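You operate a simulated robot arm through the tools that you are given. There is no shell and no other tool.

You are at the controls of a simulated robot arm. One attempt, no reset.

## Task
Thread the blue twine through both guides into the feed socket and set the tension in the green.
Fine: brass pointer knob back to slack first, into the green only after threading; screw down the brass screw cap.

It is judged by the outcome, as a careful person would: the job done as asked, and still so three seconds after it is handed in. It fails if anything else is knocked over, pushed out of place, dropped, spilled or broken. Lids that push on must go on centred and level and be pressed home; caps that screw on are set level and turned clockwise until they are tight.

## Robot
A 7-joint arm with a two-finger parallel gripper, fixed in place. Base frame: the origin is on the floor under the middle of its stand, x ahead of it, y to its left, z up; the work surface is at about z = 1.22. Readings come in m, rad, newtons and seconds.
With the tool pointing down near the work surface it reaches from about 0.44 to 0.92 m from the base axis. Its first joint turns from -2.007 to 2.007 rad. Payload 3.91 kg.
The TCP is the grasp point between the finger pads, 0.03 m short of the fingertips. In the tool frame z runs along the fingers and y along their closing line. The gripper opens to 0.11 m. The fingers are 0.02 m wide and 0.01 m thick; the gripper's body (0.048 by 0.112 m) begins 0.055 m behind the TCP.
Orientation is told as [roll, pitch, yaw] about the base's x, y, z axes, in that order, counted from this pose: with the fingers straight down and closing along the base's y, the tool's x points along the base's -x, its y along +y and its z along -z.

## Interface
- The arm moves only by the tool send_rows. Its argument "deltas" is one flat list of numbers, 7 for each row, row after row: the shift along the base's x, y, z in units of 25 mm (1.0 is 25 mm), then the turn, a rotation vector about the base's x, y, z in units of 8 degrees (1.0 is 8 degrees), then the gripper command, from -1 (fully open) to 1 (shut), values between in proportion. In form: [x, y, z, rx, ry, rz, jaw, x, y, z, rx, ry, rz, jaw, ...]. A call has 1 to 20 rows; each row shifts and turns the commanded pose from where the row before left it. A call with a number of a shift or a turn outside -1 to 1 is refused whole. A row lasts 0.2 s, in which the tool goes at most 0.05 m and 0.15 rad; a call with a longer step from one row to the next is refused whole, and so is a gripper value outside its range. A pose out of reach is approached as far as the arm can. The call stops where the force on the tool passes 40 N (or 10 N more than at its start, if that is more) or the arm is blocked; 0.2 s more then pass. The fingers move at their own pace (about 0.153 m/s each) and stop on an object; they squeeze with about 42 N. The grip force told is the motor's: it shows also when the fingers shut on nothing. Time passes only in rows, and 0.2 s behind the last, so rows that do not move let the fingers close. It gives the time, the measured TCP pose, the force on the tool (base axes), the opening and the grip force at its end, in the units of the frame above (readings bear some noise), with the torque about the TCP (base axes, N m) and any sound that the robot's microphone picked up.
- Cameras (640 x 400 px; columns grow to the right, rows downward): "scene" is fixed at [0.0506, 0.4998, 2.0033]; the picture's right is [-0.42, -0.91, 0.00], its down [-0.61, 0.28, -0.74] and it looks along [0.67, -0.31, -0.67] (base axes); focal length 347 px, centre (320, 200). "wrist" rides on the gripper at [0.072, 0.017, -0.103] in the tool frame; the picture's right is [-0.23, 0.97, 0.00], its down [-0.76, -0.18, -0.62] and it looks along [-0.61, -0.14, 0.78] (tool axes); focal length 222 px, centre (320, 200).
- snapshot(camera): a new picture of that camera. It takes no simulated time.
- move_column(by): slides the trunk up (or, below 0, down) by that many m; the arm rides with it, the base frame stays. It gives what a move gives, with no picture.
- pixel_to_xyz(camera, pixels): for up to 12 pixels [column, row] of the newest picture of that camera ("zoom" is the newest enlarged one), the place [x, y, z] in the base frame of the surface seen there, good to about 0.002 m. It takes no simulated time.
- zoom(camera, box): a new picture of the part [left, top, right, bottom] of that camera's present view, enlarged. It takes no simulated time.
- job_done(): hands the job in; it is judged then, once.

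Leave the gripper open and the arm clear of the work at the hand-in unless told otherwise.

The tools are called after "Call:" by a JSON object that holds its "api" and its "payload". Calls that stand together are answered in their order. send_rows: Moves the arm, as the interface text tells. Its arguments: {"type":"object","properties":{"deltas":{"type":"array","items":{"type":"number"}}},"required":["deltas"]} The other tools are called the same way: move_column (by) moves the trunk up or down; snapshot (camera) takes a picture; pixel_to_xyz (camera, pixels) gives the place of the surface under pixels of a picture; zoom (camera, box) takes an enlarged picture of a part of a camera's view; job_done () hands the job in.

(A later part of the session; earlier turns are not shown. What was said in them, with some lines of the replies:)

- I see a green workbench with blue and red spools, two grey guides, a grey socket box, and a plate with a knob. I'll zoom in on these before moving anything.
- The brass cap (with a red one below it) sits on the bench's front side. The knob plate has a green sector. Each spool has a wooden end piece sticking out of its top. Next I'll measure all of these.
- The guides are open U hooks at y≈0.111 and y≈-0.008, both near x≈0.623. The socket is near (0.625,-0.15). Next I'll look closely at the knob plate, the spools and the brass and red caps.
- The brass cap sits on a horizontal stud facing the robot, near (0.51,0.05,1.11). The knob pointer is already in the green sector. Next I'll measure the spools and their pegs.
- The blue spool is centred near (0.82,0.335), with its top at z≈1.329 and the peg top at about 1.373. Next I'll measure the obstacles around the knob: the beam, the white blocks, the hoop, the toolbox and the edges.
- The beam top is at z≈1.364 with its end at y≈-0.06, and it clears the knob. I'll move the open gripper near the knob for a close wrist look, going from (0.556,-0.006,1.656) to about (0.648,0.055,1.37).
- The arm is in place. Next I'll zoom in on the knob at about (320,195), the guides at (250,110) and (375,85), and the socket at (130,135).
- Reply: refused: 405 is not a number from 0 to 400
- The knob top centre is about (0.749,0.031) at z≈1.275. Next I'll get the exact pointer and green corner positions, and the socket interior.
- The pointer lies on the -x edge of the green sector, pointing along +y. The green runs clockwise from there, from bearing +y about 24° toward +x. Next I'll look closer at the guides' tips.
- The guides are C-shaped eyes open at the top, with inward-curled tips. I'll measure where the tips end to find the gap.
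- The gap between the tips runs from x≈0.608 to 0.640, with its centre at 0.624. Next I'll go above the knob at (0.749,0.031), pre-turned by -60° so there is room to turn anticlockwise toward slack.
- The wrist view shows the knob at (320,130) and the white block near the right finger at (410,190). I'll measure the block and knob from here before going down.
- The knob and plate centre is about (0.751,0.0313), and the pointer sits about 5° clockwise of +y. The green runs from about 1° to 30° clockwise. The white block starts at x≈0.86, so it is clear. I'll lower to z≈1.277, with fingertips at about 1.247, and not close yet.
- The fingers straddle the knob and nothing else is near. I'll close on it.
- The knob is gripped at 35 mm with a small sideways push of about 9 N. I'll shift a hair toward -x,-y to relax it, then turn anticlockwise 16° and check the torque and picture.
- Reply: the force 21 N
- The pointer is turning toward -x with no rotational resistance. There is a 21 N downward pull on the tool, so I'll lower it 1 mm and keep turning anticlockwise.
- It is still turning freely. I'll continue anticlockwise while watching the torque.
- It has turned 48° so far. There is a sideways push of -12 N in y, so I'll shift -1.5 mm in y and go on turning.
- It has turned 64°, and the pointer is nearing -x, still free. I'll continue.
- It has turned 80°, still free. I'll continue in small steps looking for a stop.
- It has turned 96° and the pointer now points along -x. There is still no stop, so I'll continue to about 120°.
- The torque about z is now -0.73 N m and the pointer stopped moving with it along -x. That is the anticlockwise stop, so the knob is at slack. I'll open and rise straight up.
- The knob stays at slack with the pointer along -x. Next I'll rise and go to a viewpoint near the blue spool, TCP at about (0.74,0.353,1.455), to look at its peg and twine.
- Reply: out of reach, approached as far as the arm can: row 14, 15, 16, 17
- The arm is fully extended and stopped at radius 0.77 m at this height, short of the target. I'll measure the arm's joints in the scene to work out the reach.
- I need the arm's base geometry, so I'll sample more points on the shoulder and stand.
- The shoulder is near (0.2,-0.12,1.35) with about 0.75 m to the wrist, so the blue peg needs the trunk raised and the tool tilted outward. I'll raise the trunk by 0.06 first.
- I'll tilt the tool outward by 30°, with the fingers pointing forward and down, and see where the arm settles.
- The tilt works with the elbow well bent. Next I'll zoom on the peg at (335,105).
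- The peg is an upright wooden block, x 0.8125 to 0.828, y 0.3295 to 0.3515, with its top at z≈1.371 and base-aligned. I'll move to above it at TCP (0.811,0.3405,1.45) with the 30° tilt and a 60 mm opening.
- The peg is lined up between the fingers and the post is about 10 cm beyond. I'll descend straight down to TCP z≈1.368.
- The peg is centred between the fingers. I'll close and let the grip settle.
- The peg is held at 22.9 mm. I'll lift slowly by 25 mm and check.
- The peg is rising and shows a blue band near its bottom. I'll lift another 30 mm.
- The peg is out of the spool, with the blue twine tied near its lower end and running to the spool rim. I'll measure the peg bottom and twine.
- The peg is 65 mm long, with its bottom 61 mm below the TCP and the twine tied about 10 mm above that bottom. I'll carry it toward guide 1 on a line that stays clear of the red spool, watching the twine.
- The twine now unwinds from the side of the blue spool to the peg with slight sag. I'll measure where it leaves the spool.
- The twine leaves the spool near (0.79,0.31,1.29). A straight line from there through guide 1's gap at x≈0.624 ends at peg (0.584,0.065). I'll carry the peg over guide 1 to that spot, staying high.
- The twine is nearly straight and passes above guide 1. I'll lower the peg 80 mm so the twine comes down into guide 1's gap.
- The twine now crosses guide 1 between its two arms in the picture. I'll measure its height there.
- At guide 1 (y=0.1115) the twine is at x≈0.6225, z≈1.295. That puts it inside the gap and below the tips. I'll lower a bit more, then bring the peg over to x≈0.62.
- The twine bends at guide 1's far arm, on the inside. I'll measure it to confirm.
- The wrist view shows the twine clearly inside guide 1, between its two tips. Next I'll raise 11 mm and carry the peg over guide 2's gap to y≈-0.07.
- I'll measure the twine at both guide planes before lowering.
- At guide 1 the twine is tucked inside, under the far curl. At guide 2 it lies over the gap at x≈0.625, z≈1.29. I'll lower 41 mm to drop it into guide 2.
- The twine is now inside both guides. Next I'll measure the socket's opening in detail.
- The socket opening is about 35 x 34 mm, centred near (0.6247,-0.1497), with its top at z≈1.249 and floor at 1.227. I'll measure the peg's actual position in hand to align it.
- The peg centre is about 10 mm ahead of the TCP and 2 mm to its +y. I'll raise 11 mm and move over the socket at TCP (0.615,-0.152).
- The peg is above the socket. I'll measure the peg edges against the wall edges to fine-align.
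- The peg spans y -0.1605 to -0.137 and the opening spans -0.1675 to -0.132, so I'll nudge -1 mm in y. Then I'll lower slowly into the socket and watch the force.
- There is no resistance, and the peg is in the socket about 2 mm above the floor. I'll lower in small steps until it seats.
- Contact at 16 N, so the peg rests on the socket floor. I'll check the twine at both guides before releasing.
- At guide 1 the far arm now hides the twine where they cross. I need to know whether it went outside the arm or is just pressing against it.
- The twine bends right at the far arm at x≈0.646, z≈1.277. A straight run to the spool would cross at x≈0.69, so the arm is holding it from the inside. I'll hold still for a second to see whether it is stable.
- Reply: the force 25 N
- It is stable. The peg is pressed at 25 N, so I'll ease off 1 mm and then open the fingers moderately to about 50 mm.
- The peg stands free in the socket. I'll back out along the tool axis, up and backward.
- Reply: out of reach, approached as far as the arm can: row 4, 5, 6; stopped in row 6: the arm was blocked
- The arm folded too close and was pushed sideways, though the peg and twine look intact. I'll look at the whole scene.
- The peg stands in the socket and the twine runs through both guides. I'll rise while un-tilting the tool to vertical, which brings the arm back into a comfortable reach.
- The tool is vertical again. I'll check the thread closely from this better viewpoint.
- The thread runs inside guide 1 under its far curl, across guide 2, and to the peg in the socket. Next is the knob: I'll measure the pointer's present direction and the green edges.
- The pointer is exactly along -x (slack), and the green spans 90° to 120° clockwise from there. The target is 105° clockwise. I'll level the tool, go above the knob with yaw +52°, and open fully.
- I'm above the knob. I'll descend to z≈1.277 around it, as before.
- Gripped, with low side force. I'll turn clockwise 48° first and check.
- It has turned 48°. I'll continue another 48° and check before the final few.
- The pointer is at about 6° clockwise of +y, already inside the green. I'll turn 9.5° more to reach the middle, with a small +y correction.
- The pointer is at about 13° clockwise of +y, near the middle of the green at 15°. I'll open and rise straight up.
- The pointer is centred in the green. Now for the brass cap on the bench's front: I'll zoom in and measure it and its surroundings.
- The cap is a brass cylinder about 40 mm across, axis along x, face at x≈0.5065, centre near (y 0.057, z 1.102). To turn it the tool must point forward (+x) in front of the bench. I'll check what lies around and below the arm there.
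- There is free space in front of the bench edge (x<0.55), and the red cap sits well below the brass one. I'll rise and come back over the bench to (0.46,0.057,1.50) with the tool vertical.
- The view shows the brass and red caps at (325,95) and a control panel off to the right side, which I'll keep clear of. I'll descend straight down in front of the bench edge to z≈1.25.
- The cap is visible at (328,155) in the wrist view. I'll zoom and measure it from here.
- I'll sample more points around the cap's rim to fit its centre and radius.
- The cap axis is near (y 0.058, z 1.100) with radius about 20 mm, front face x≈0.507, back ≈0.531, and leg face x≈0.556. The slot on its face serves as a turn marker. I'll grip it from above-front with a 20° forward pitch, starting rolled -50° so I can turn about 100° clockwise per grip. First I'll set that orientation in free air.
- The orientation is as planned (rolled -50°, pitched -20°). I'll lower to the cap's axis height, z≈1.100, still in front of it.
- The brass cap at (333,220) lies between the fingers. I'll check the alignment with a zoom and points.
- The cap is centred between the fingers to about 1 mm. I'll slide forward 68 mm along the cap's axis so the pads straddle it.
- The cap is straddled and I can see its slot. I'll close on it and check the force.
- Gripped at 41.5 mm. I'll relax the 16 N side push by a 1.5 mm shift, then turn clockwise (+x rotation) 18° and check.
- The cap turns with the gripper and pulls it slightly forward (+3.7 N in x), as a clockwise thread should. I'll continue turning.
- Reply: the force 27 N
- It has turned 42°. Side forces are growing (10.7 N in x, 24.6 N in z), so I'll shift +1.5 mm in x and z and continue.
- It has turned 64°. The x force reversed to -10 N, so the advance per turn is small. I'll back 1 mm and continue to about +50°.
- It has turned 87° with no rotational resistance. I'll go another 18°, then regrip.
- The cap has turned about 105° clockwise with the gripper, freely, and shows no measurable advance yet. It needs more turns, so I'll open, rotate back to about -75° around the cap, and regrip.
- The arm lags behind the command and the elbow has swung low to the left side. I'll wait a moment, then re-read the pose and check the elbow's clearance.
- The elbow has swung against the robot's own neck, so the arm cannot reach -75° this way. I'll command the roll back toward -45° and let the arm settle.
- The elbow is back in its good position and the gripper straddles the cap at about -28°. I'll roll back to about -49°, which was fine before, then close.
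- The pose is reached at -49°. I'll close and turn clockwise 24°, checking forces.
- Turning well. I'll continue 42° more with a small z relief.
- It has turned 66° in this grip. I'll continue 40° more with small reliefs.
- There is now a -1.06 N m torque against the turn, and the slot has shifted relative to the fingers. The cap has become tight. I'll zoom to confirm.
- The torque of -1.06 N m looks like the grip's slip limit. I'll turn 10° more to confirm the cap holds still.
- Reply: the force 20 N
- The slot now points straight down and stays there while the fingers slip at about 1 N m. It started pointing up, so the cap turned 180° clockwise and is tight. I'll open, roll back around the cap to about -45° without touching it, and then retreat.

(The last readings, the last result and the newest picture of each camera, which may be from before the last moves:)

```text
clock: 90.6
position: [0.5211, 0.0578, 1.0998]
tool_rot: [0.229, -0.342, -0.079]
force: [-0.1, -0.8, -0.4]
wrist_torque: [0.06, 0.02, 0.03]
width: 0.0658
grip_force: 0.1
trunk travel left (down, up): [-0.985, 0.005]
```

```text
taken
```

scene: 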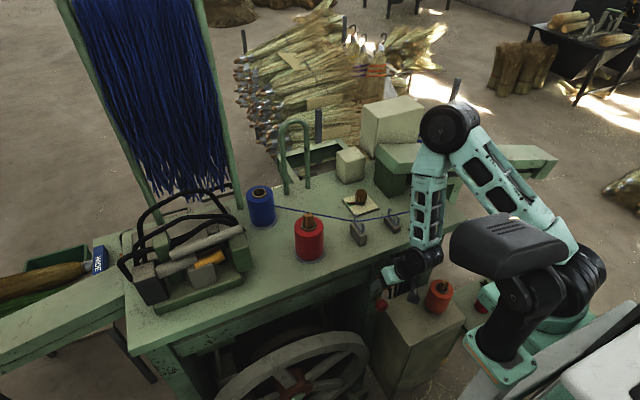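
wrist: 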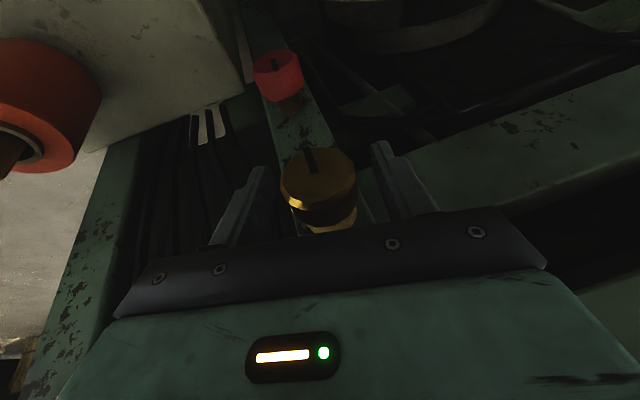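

The cap is undisturbed, with its slot pointing down toward the red cap. I'll continue rolling back to about -45°.

Call:
{"api": "send_rows", "payload": {"deltas": [0, 0, 0, -0.88, 0, 0, -0.2, 0, 0, 0, -0.88, 0, 0, -0.2, 0, 0, 0, -0.88, 0, 0, -0.2, 0, 0, 0, -0.88, 0, 0, -0.2, 0, 0, 0, -0.88, 0, 0, -0.2, 0, 0, 0, -0.88, 0, 0, -0.2, 0, 0, 0, -0.88, 0, 0, -0.2, 0, 0, 0, -0.88, 0, 0, -0.2, 0, 0, 0, 0, 0, 0, -0.2]}}

Call:
{"api": "snapshot", "payload": {"camera": "wrist"}}

Call:
{"api": "snapshot", "payload": {"camera": "scene"}}

```text
clock: 92.6
position: [0.5187, 0.0545, 1.1]
tool_rot: [-0.8, -0.25, 0.249]
force: [0.2, -0.1, -0.5]
wrist_torque: [0.0, 0.01, -0.02]
width: 0.0661
grip_force: 0.1
out of reach, approached as far as the arm can: row 5
trunk travel left (down, up): [-0.985, 0.005]
```

```text
taken
```

wrist: 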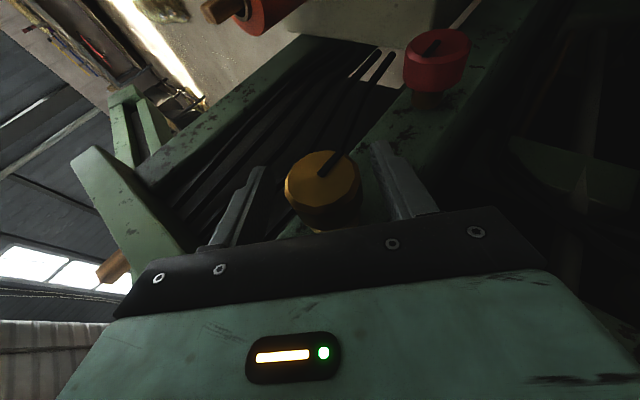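

```text
taken
```

scene: 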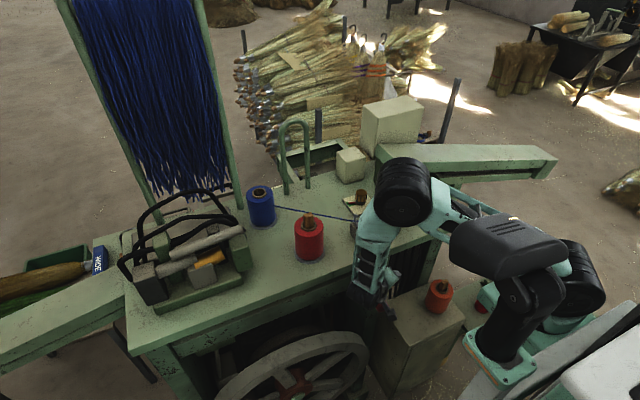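

Now I'll retreat straight back along -x by 70 mm, off the cap.

Call:
{"api": "send_rows", "payload": {"deltas": [-0.5, 0.03, 0, 0, 0, 0, -0.2, -0.57, 0, 0, 0, 0, 0, -0.2, -0.57, 0, 0, 0, 0, 0, -0.2, -0.57, 0, 0, 0, 0, 0, -0.2, -0.57, 0, 0, 0, 0, 0, -0.2, 0, 0, 0, 0, 0, 0, -0.2]}}

Call:
{"api": "snapshot", "payload": {"camera": "wrist"}}

Call:
{"api": "snapshot", "payload": {"camera": "scene"}}

```text
clock: 94.0
position: [0.4492, 0.0566, 1.1013]
tool_rot: [-0.798, -0.249, 0.248]
force: [0.0, 0.5, -0.2]
wrist_torque: [0.0, 0.0, -0.01]
width: 0.0659
grip_force: 0.0
trunk travel left (down, up): [-0.985, 0.005]
```

```text
taken
```

wrist: 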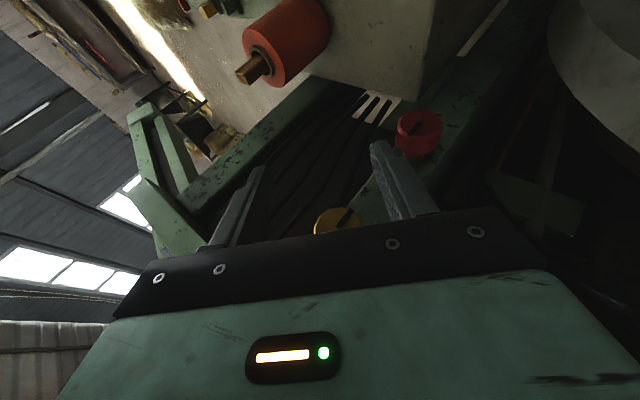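

```text
taken
```

scene: 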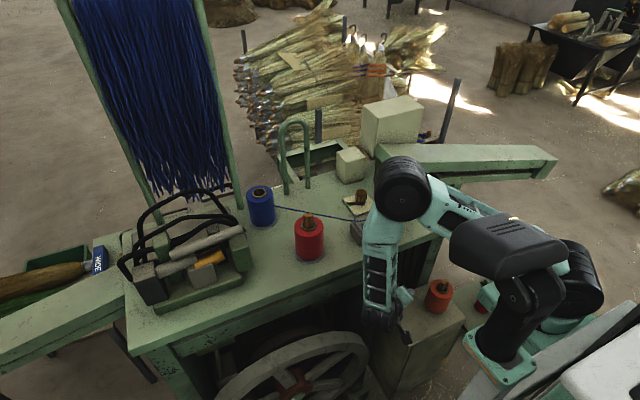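

Clear of the cap. Next I'll rise to z≈1.27 and return the tool to vertical.

Call:
{"api": "send_rows", "payload": {"deltas": [0, 0, 0.95, 0, 0, 0, -0.2, 0, 0, 0.95, 0, 0, 0, -0.2, 0, 0, 0.95, 0, 0, 0, -0.2, 0, 0, 0.95, 0, 0, 0, -0.2, 0, 0, 0.95, 0, 0, 0, -0.2, 0, 0, 0.95, 0, 0, 0, -0.2, 0, 0, 0.95, 0, 0, 0, -0.2, 0.1, 0, 0, 0, 0.61, -0.568, -0.2, 0.1, 0, 0, 0, 0.61, -0.568, -0.2, 0.1, 0, 0, 0, 0.61, -0.568, -0.2, 0, 0, 0.2, 0.9, 0, 0, -0.2, 0, 0, 0.2, 0.9, 0, 0, -0.2, 0, 0, 0.2, 0.9, 0, 0, -0.2, 0, 0, 0.2, 0.9, 0, 0, -0.2, 0, 0, 0.2, 0.9, 0, 0, -0.2, 0, 0, 0.2, 0.9, 0, 0, -0.2]}}

Call:
{"api": "snapshot", "payload": {"camera": "scene"}}

Call:
{"api": "snapshot", "payload": {"camera": "wrist"}}

```text
clock: 97.4
position: [0.458, 0.0552, 1.2974]
tool_rot: [-0.01, -0.003, 0.006]
force: [-0.5, -0.4, 0.7]
wrist_torque: [-0.02, -0.02, 0.0]
width: 0.066
grip_force: 0.1
trunk travel left (down, up): [-0.985, 0.005]
```

```text
taken
```

scene: 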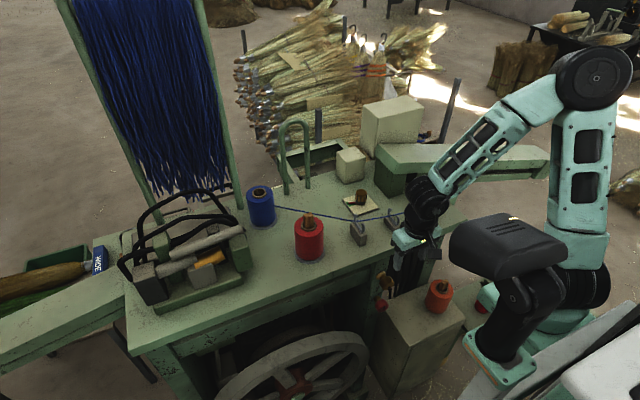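

```text
taken
```

wrist: 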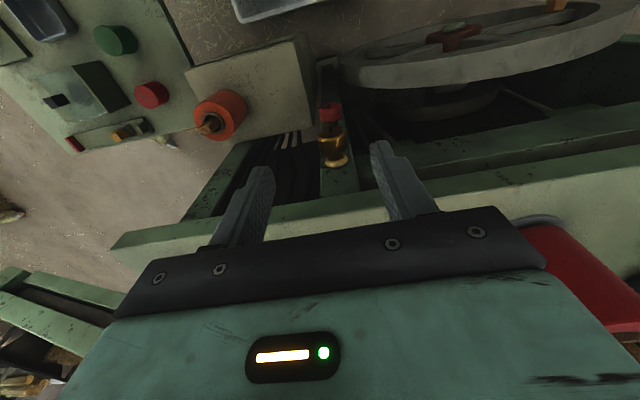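

The tool is vertical again. I'll zoom on the cap to compare it with before.

Call:
{"api": "zoom", "payload": {"camera": "wrist", "box": [310, 90, 360, 180]}}

Call:
{"api": "pixel_to_xyz", "payload": {"camera": "zoom", "pixels": [[320, 180], [330, 200], [330, 240], [330, 270], [340, 300], [345, 320], [300, 260], [360, 260]]}}

```text
4.44 times, centred on (335, 135) of wrist
```

zoom: 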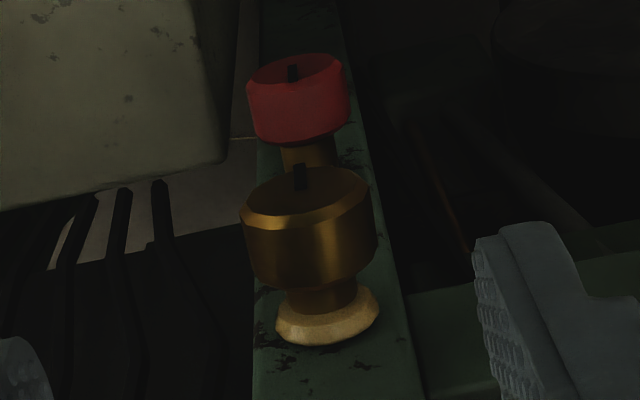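

```text
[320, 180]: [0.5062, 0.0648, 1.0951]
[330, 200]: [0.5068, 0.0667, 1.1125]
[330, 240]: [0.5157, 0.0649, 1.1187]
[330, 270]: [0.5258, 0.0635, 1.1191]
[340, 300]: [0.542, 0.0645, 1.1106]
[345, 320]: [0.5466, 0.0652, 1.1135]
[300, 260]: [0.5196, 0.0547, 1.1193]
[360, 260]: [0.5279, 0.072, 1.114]
```

A pale ring has appeared at the base of the brass stud that wasn't visible before. I'll look closer to understand it.

Call:
{"api": "zoom", "payload": {"camera": "wrist", "box": [318, 120, 350, 172]}}

Call:
{"api": "pixel_to_xyz", "payload": {"camera": "zoom", "pixels": [[300, 290], [300, 310], [300, 330], [250, 320], [350, 310], [370, 290], [230, 310], [300, 265], [320, 250], [300, 360]]}}

Call:
{"api": "zoom", "payload": {"camera": "scene", "box": [370, 265, 410, 300]}}

```text
7.69 times, centred on (334, 146) of wrist
```

zoom: 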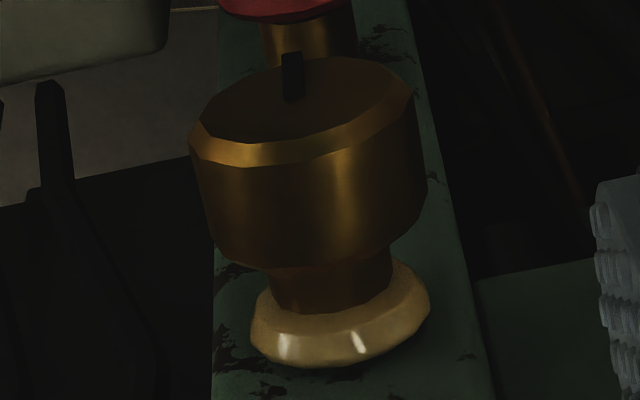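

```text
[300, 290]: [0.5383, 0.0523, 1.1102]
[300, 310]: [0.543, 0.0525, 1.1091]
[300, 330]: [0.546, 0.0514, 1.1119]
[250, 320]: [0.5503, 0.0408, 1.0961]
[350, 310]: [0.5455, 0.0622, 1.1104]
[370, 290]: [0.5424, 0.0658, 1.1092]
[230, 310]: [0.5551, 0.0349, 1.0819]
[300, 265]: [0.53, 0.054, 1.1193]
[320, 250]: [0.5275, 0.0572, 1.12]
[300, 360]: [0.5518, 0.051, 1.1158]
```

```text
11.43 times, centred on (390, 282) of scene
```

zoom: 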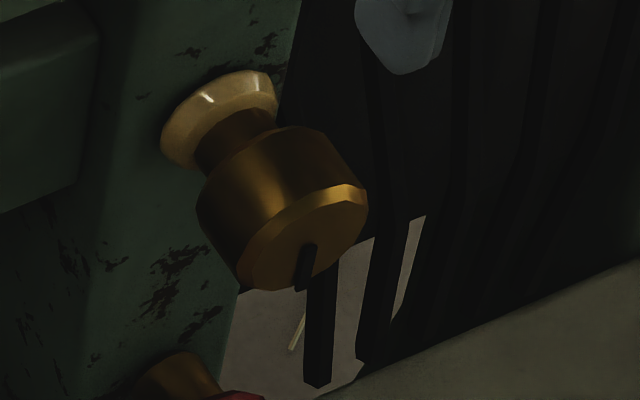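

The pale bead looks like grease squeezed out at the stud's base, so the cap is a grease cup and is now screwed down to its stop. Next I'll raise the arm back to its starting area, opening the gripper on the way.

Call:
{"api": "send_rows", "payload": {"deltas": [0, 0, 0.95, 0.07, 0, 0, -0.2, 0, 0, 0.95, 0, 0, 0, -0.2, 0, 0, 0.95, 0, 0, 0, -0.2, 0, 0, 0.95, 0, 0, 0, -0.2, 0, 0, 0.95, 0, 0, 0, -0.2, 0, 0, 0.95, 0, 0, 0, -0.5, 0, 0, 0.95, 0, 0, 0, -1, 0.48, -0.3, 0.95, 0, 0, 0, -1, 0.48, -0.3, 0.95, 0, 0, 0, -1, 0.48, -0.3, 0.95, 0, 0, 0, -1, 0.48, -0.3, 0.95, 0, 0, 0, -1, 0.48, -0.3, 0.95, 0, 0, 0, -1, 0.48, -0.3, 0.95, 0, 0, 0, -1, 0.48, -0.3, 0.95, 0, 0, 0, -1, 0.48, -0.3, 0.9, 0, 0, 0, -1]}}

Call:
{"api": "snapshot", "payload": {"camera": "scene"}}

Call:
{"api": "snapshot", "payload": {"camera": "wrist"}}

Call:
{"api": "zoom", "payload": {"camera": "scene", "box": [340, 180, 450, 250]}}

Call:
{"api": "zoom", "payload": {"camera": "scene", "box": [230, 170, 370, 270]}}

Call:
{"api": "zoom", "payload": {"camera": "scene", "box": [352, 208, 372, 224]}}

```text
clock: 100.6
position: [0.5533, -0.0061, 1.6514]
tool_rot: [-0.004, -0.001, 0.007]
force: [0.6, 0.0, -0.6]
wrist_torque: [0.0, 0.05, -0.01]
width: 0.11
grip_force: 0.0
trunk travel left (down, up): [-0.985, 0.005]
```

```text
taken
```

scene: 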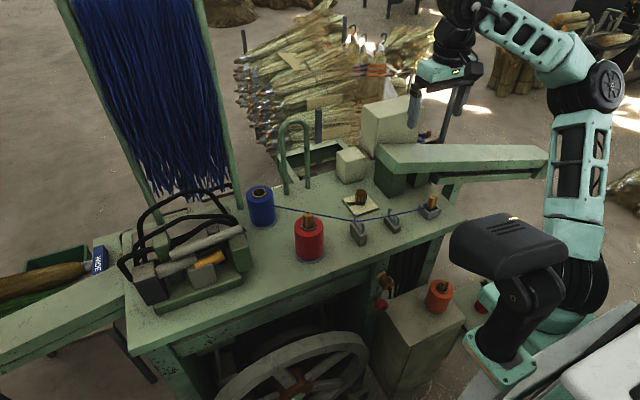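

```text
taken
```

wrist: 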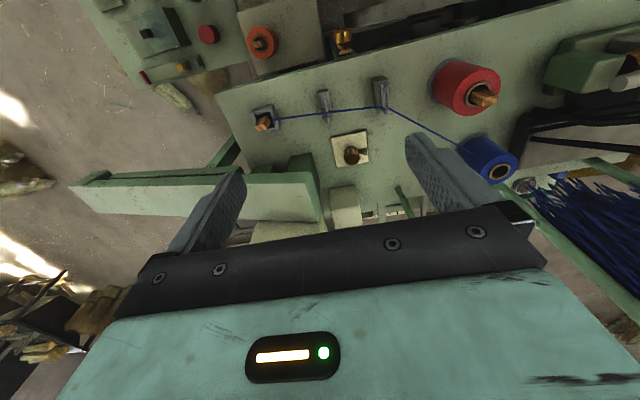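

```text
5.71 times, centred on (395, 215) of scene
```

zoom: 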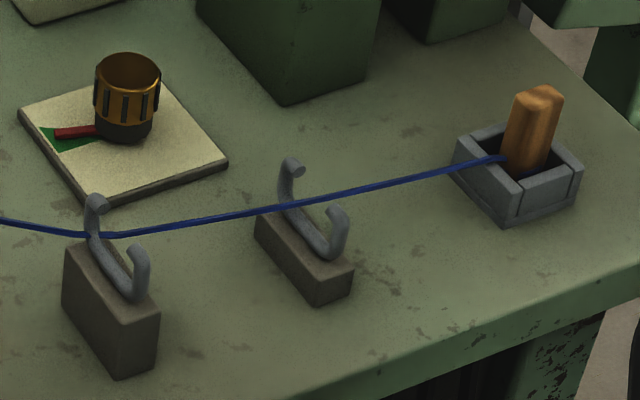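

```text
4.00 times, centred on (300, 220) of scene
```

zoom: 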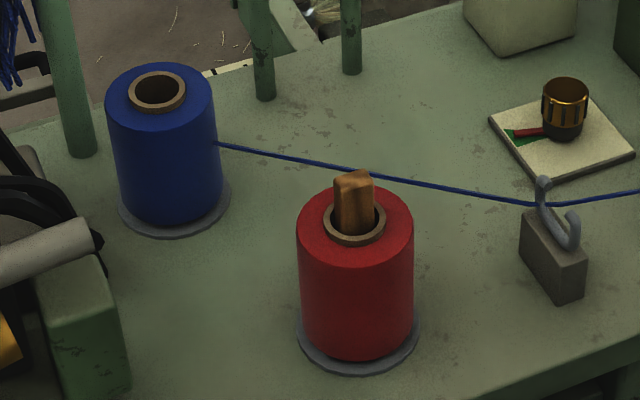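

```text
16.00 times, centred on (362, 216) of scene
```

zoom: 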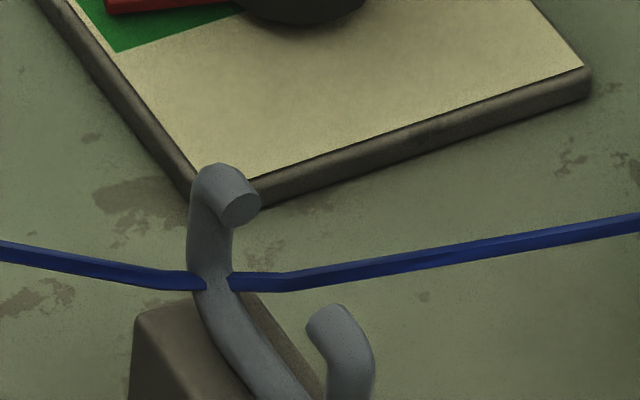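

Everything looks in place. I'll do one last close check of both guides, the knob and the socket from the wrist camera.

Call:
{"api": "zoom", "payload": {"camera": "wrist", "box": [360, 65, 410, 125]}}

Call:
{"api": "zoom", "payload": {"camera": "wrist", "box": [240, 80, 380, 180]}}

Call:
{"api": "zoom", "payload": {"camera": "wrist", "box": [320, 125, 380, 175]}}

Call:
{"api": "zoom", "payload": {"camera": "wrist", "box": [240, 20, 370, 90]}}

```text
6.67 times, centred on (385, 95) of wrist
```

zoom: 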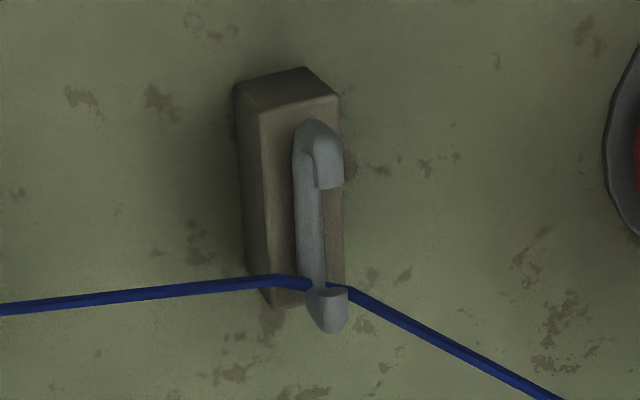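

```text
4.00 times, centred on (310, 130) of wrist
```

zoom: 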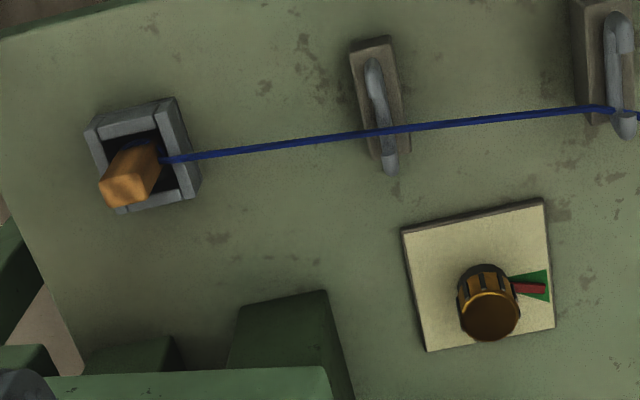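

```text
8.00 times, centred on (350, 150) of wrist
```

zoom: 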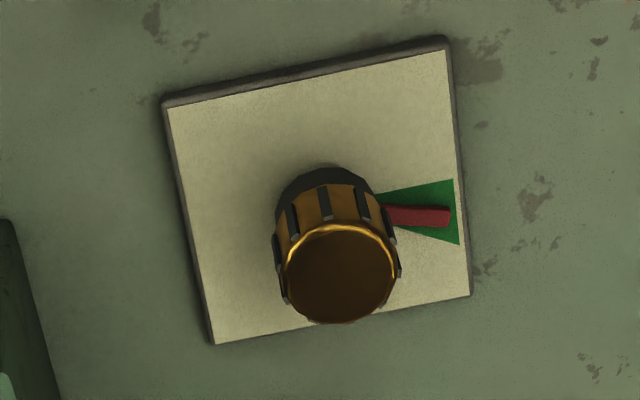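

```text
4.92 times, centred on (305, 55) of wrist
```

zoom: 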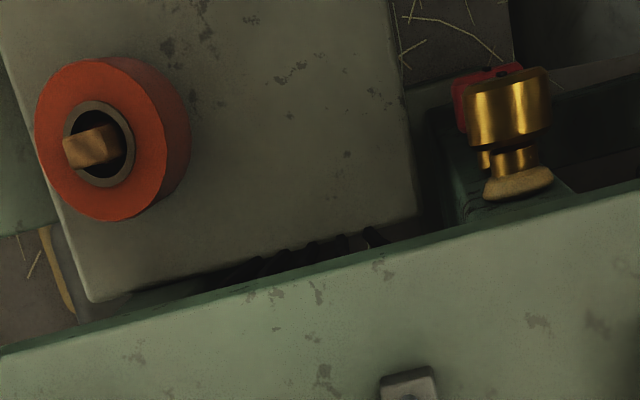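

All checks pass. The twine passes inside both guides and ends at the peg in the feed socket, and the pointer sits mid-green. The brass cap is tight with its grease bead showing, nothing else moved, and the gripper is open and clear. I'll hand the job in.

Call:
{"api": "job_done", "payload": {}}

```text
The job is handed in.
```

I've finished the job and handed it in. At my last check the twine was threaded, the tension was set in the green and the brass cap was tight.

- **Tension knob:** I turned it back anticlockwise to its stop (slack) before threading. After threading I set the pointer near the middle of the green.
- **Blue twine:** it runs from the blue spool through both guides, and the wooden peg on its end stands in the feed socket. At the first guide the picture shows the twine overlapping the far arm of the hook. It bends there, so I judged it to be held inside the guide.
- **Brass cap:** I turned it half a turn clockwise. It then stopped turning and the fingers slipped on it at about 1 N·m. A pale bead, which looks like grease, appeared at the base of its stud as it tightened.

I saw nothing else moved or knocked over. The gripper is open and the arm is clear of the bench. The trunk is still 0.06 m higher than where it started.
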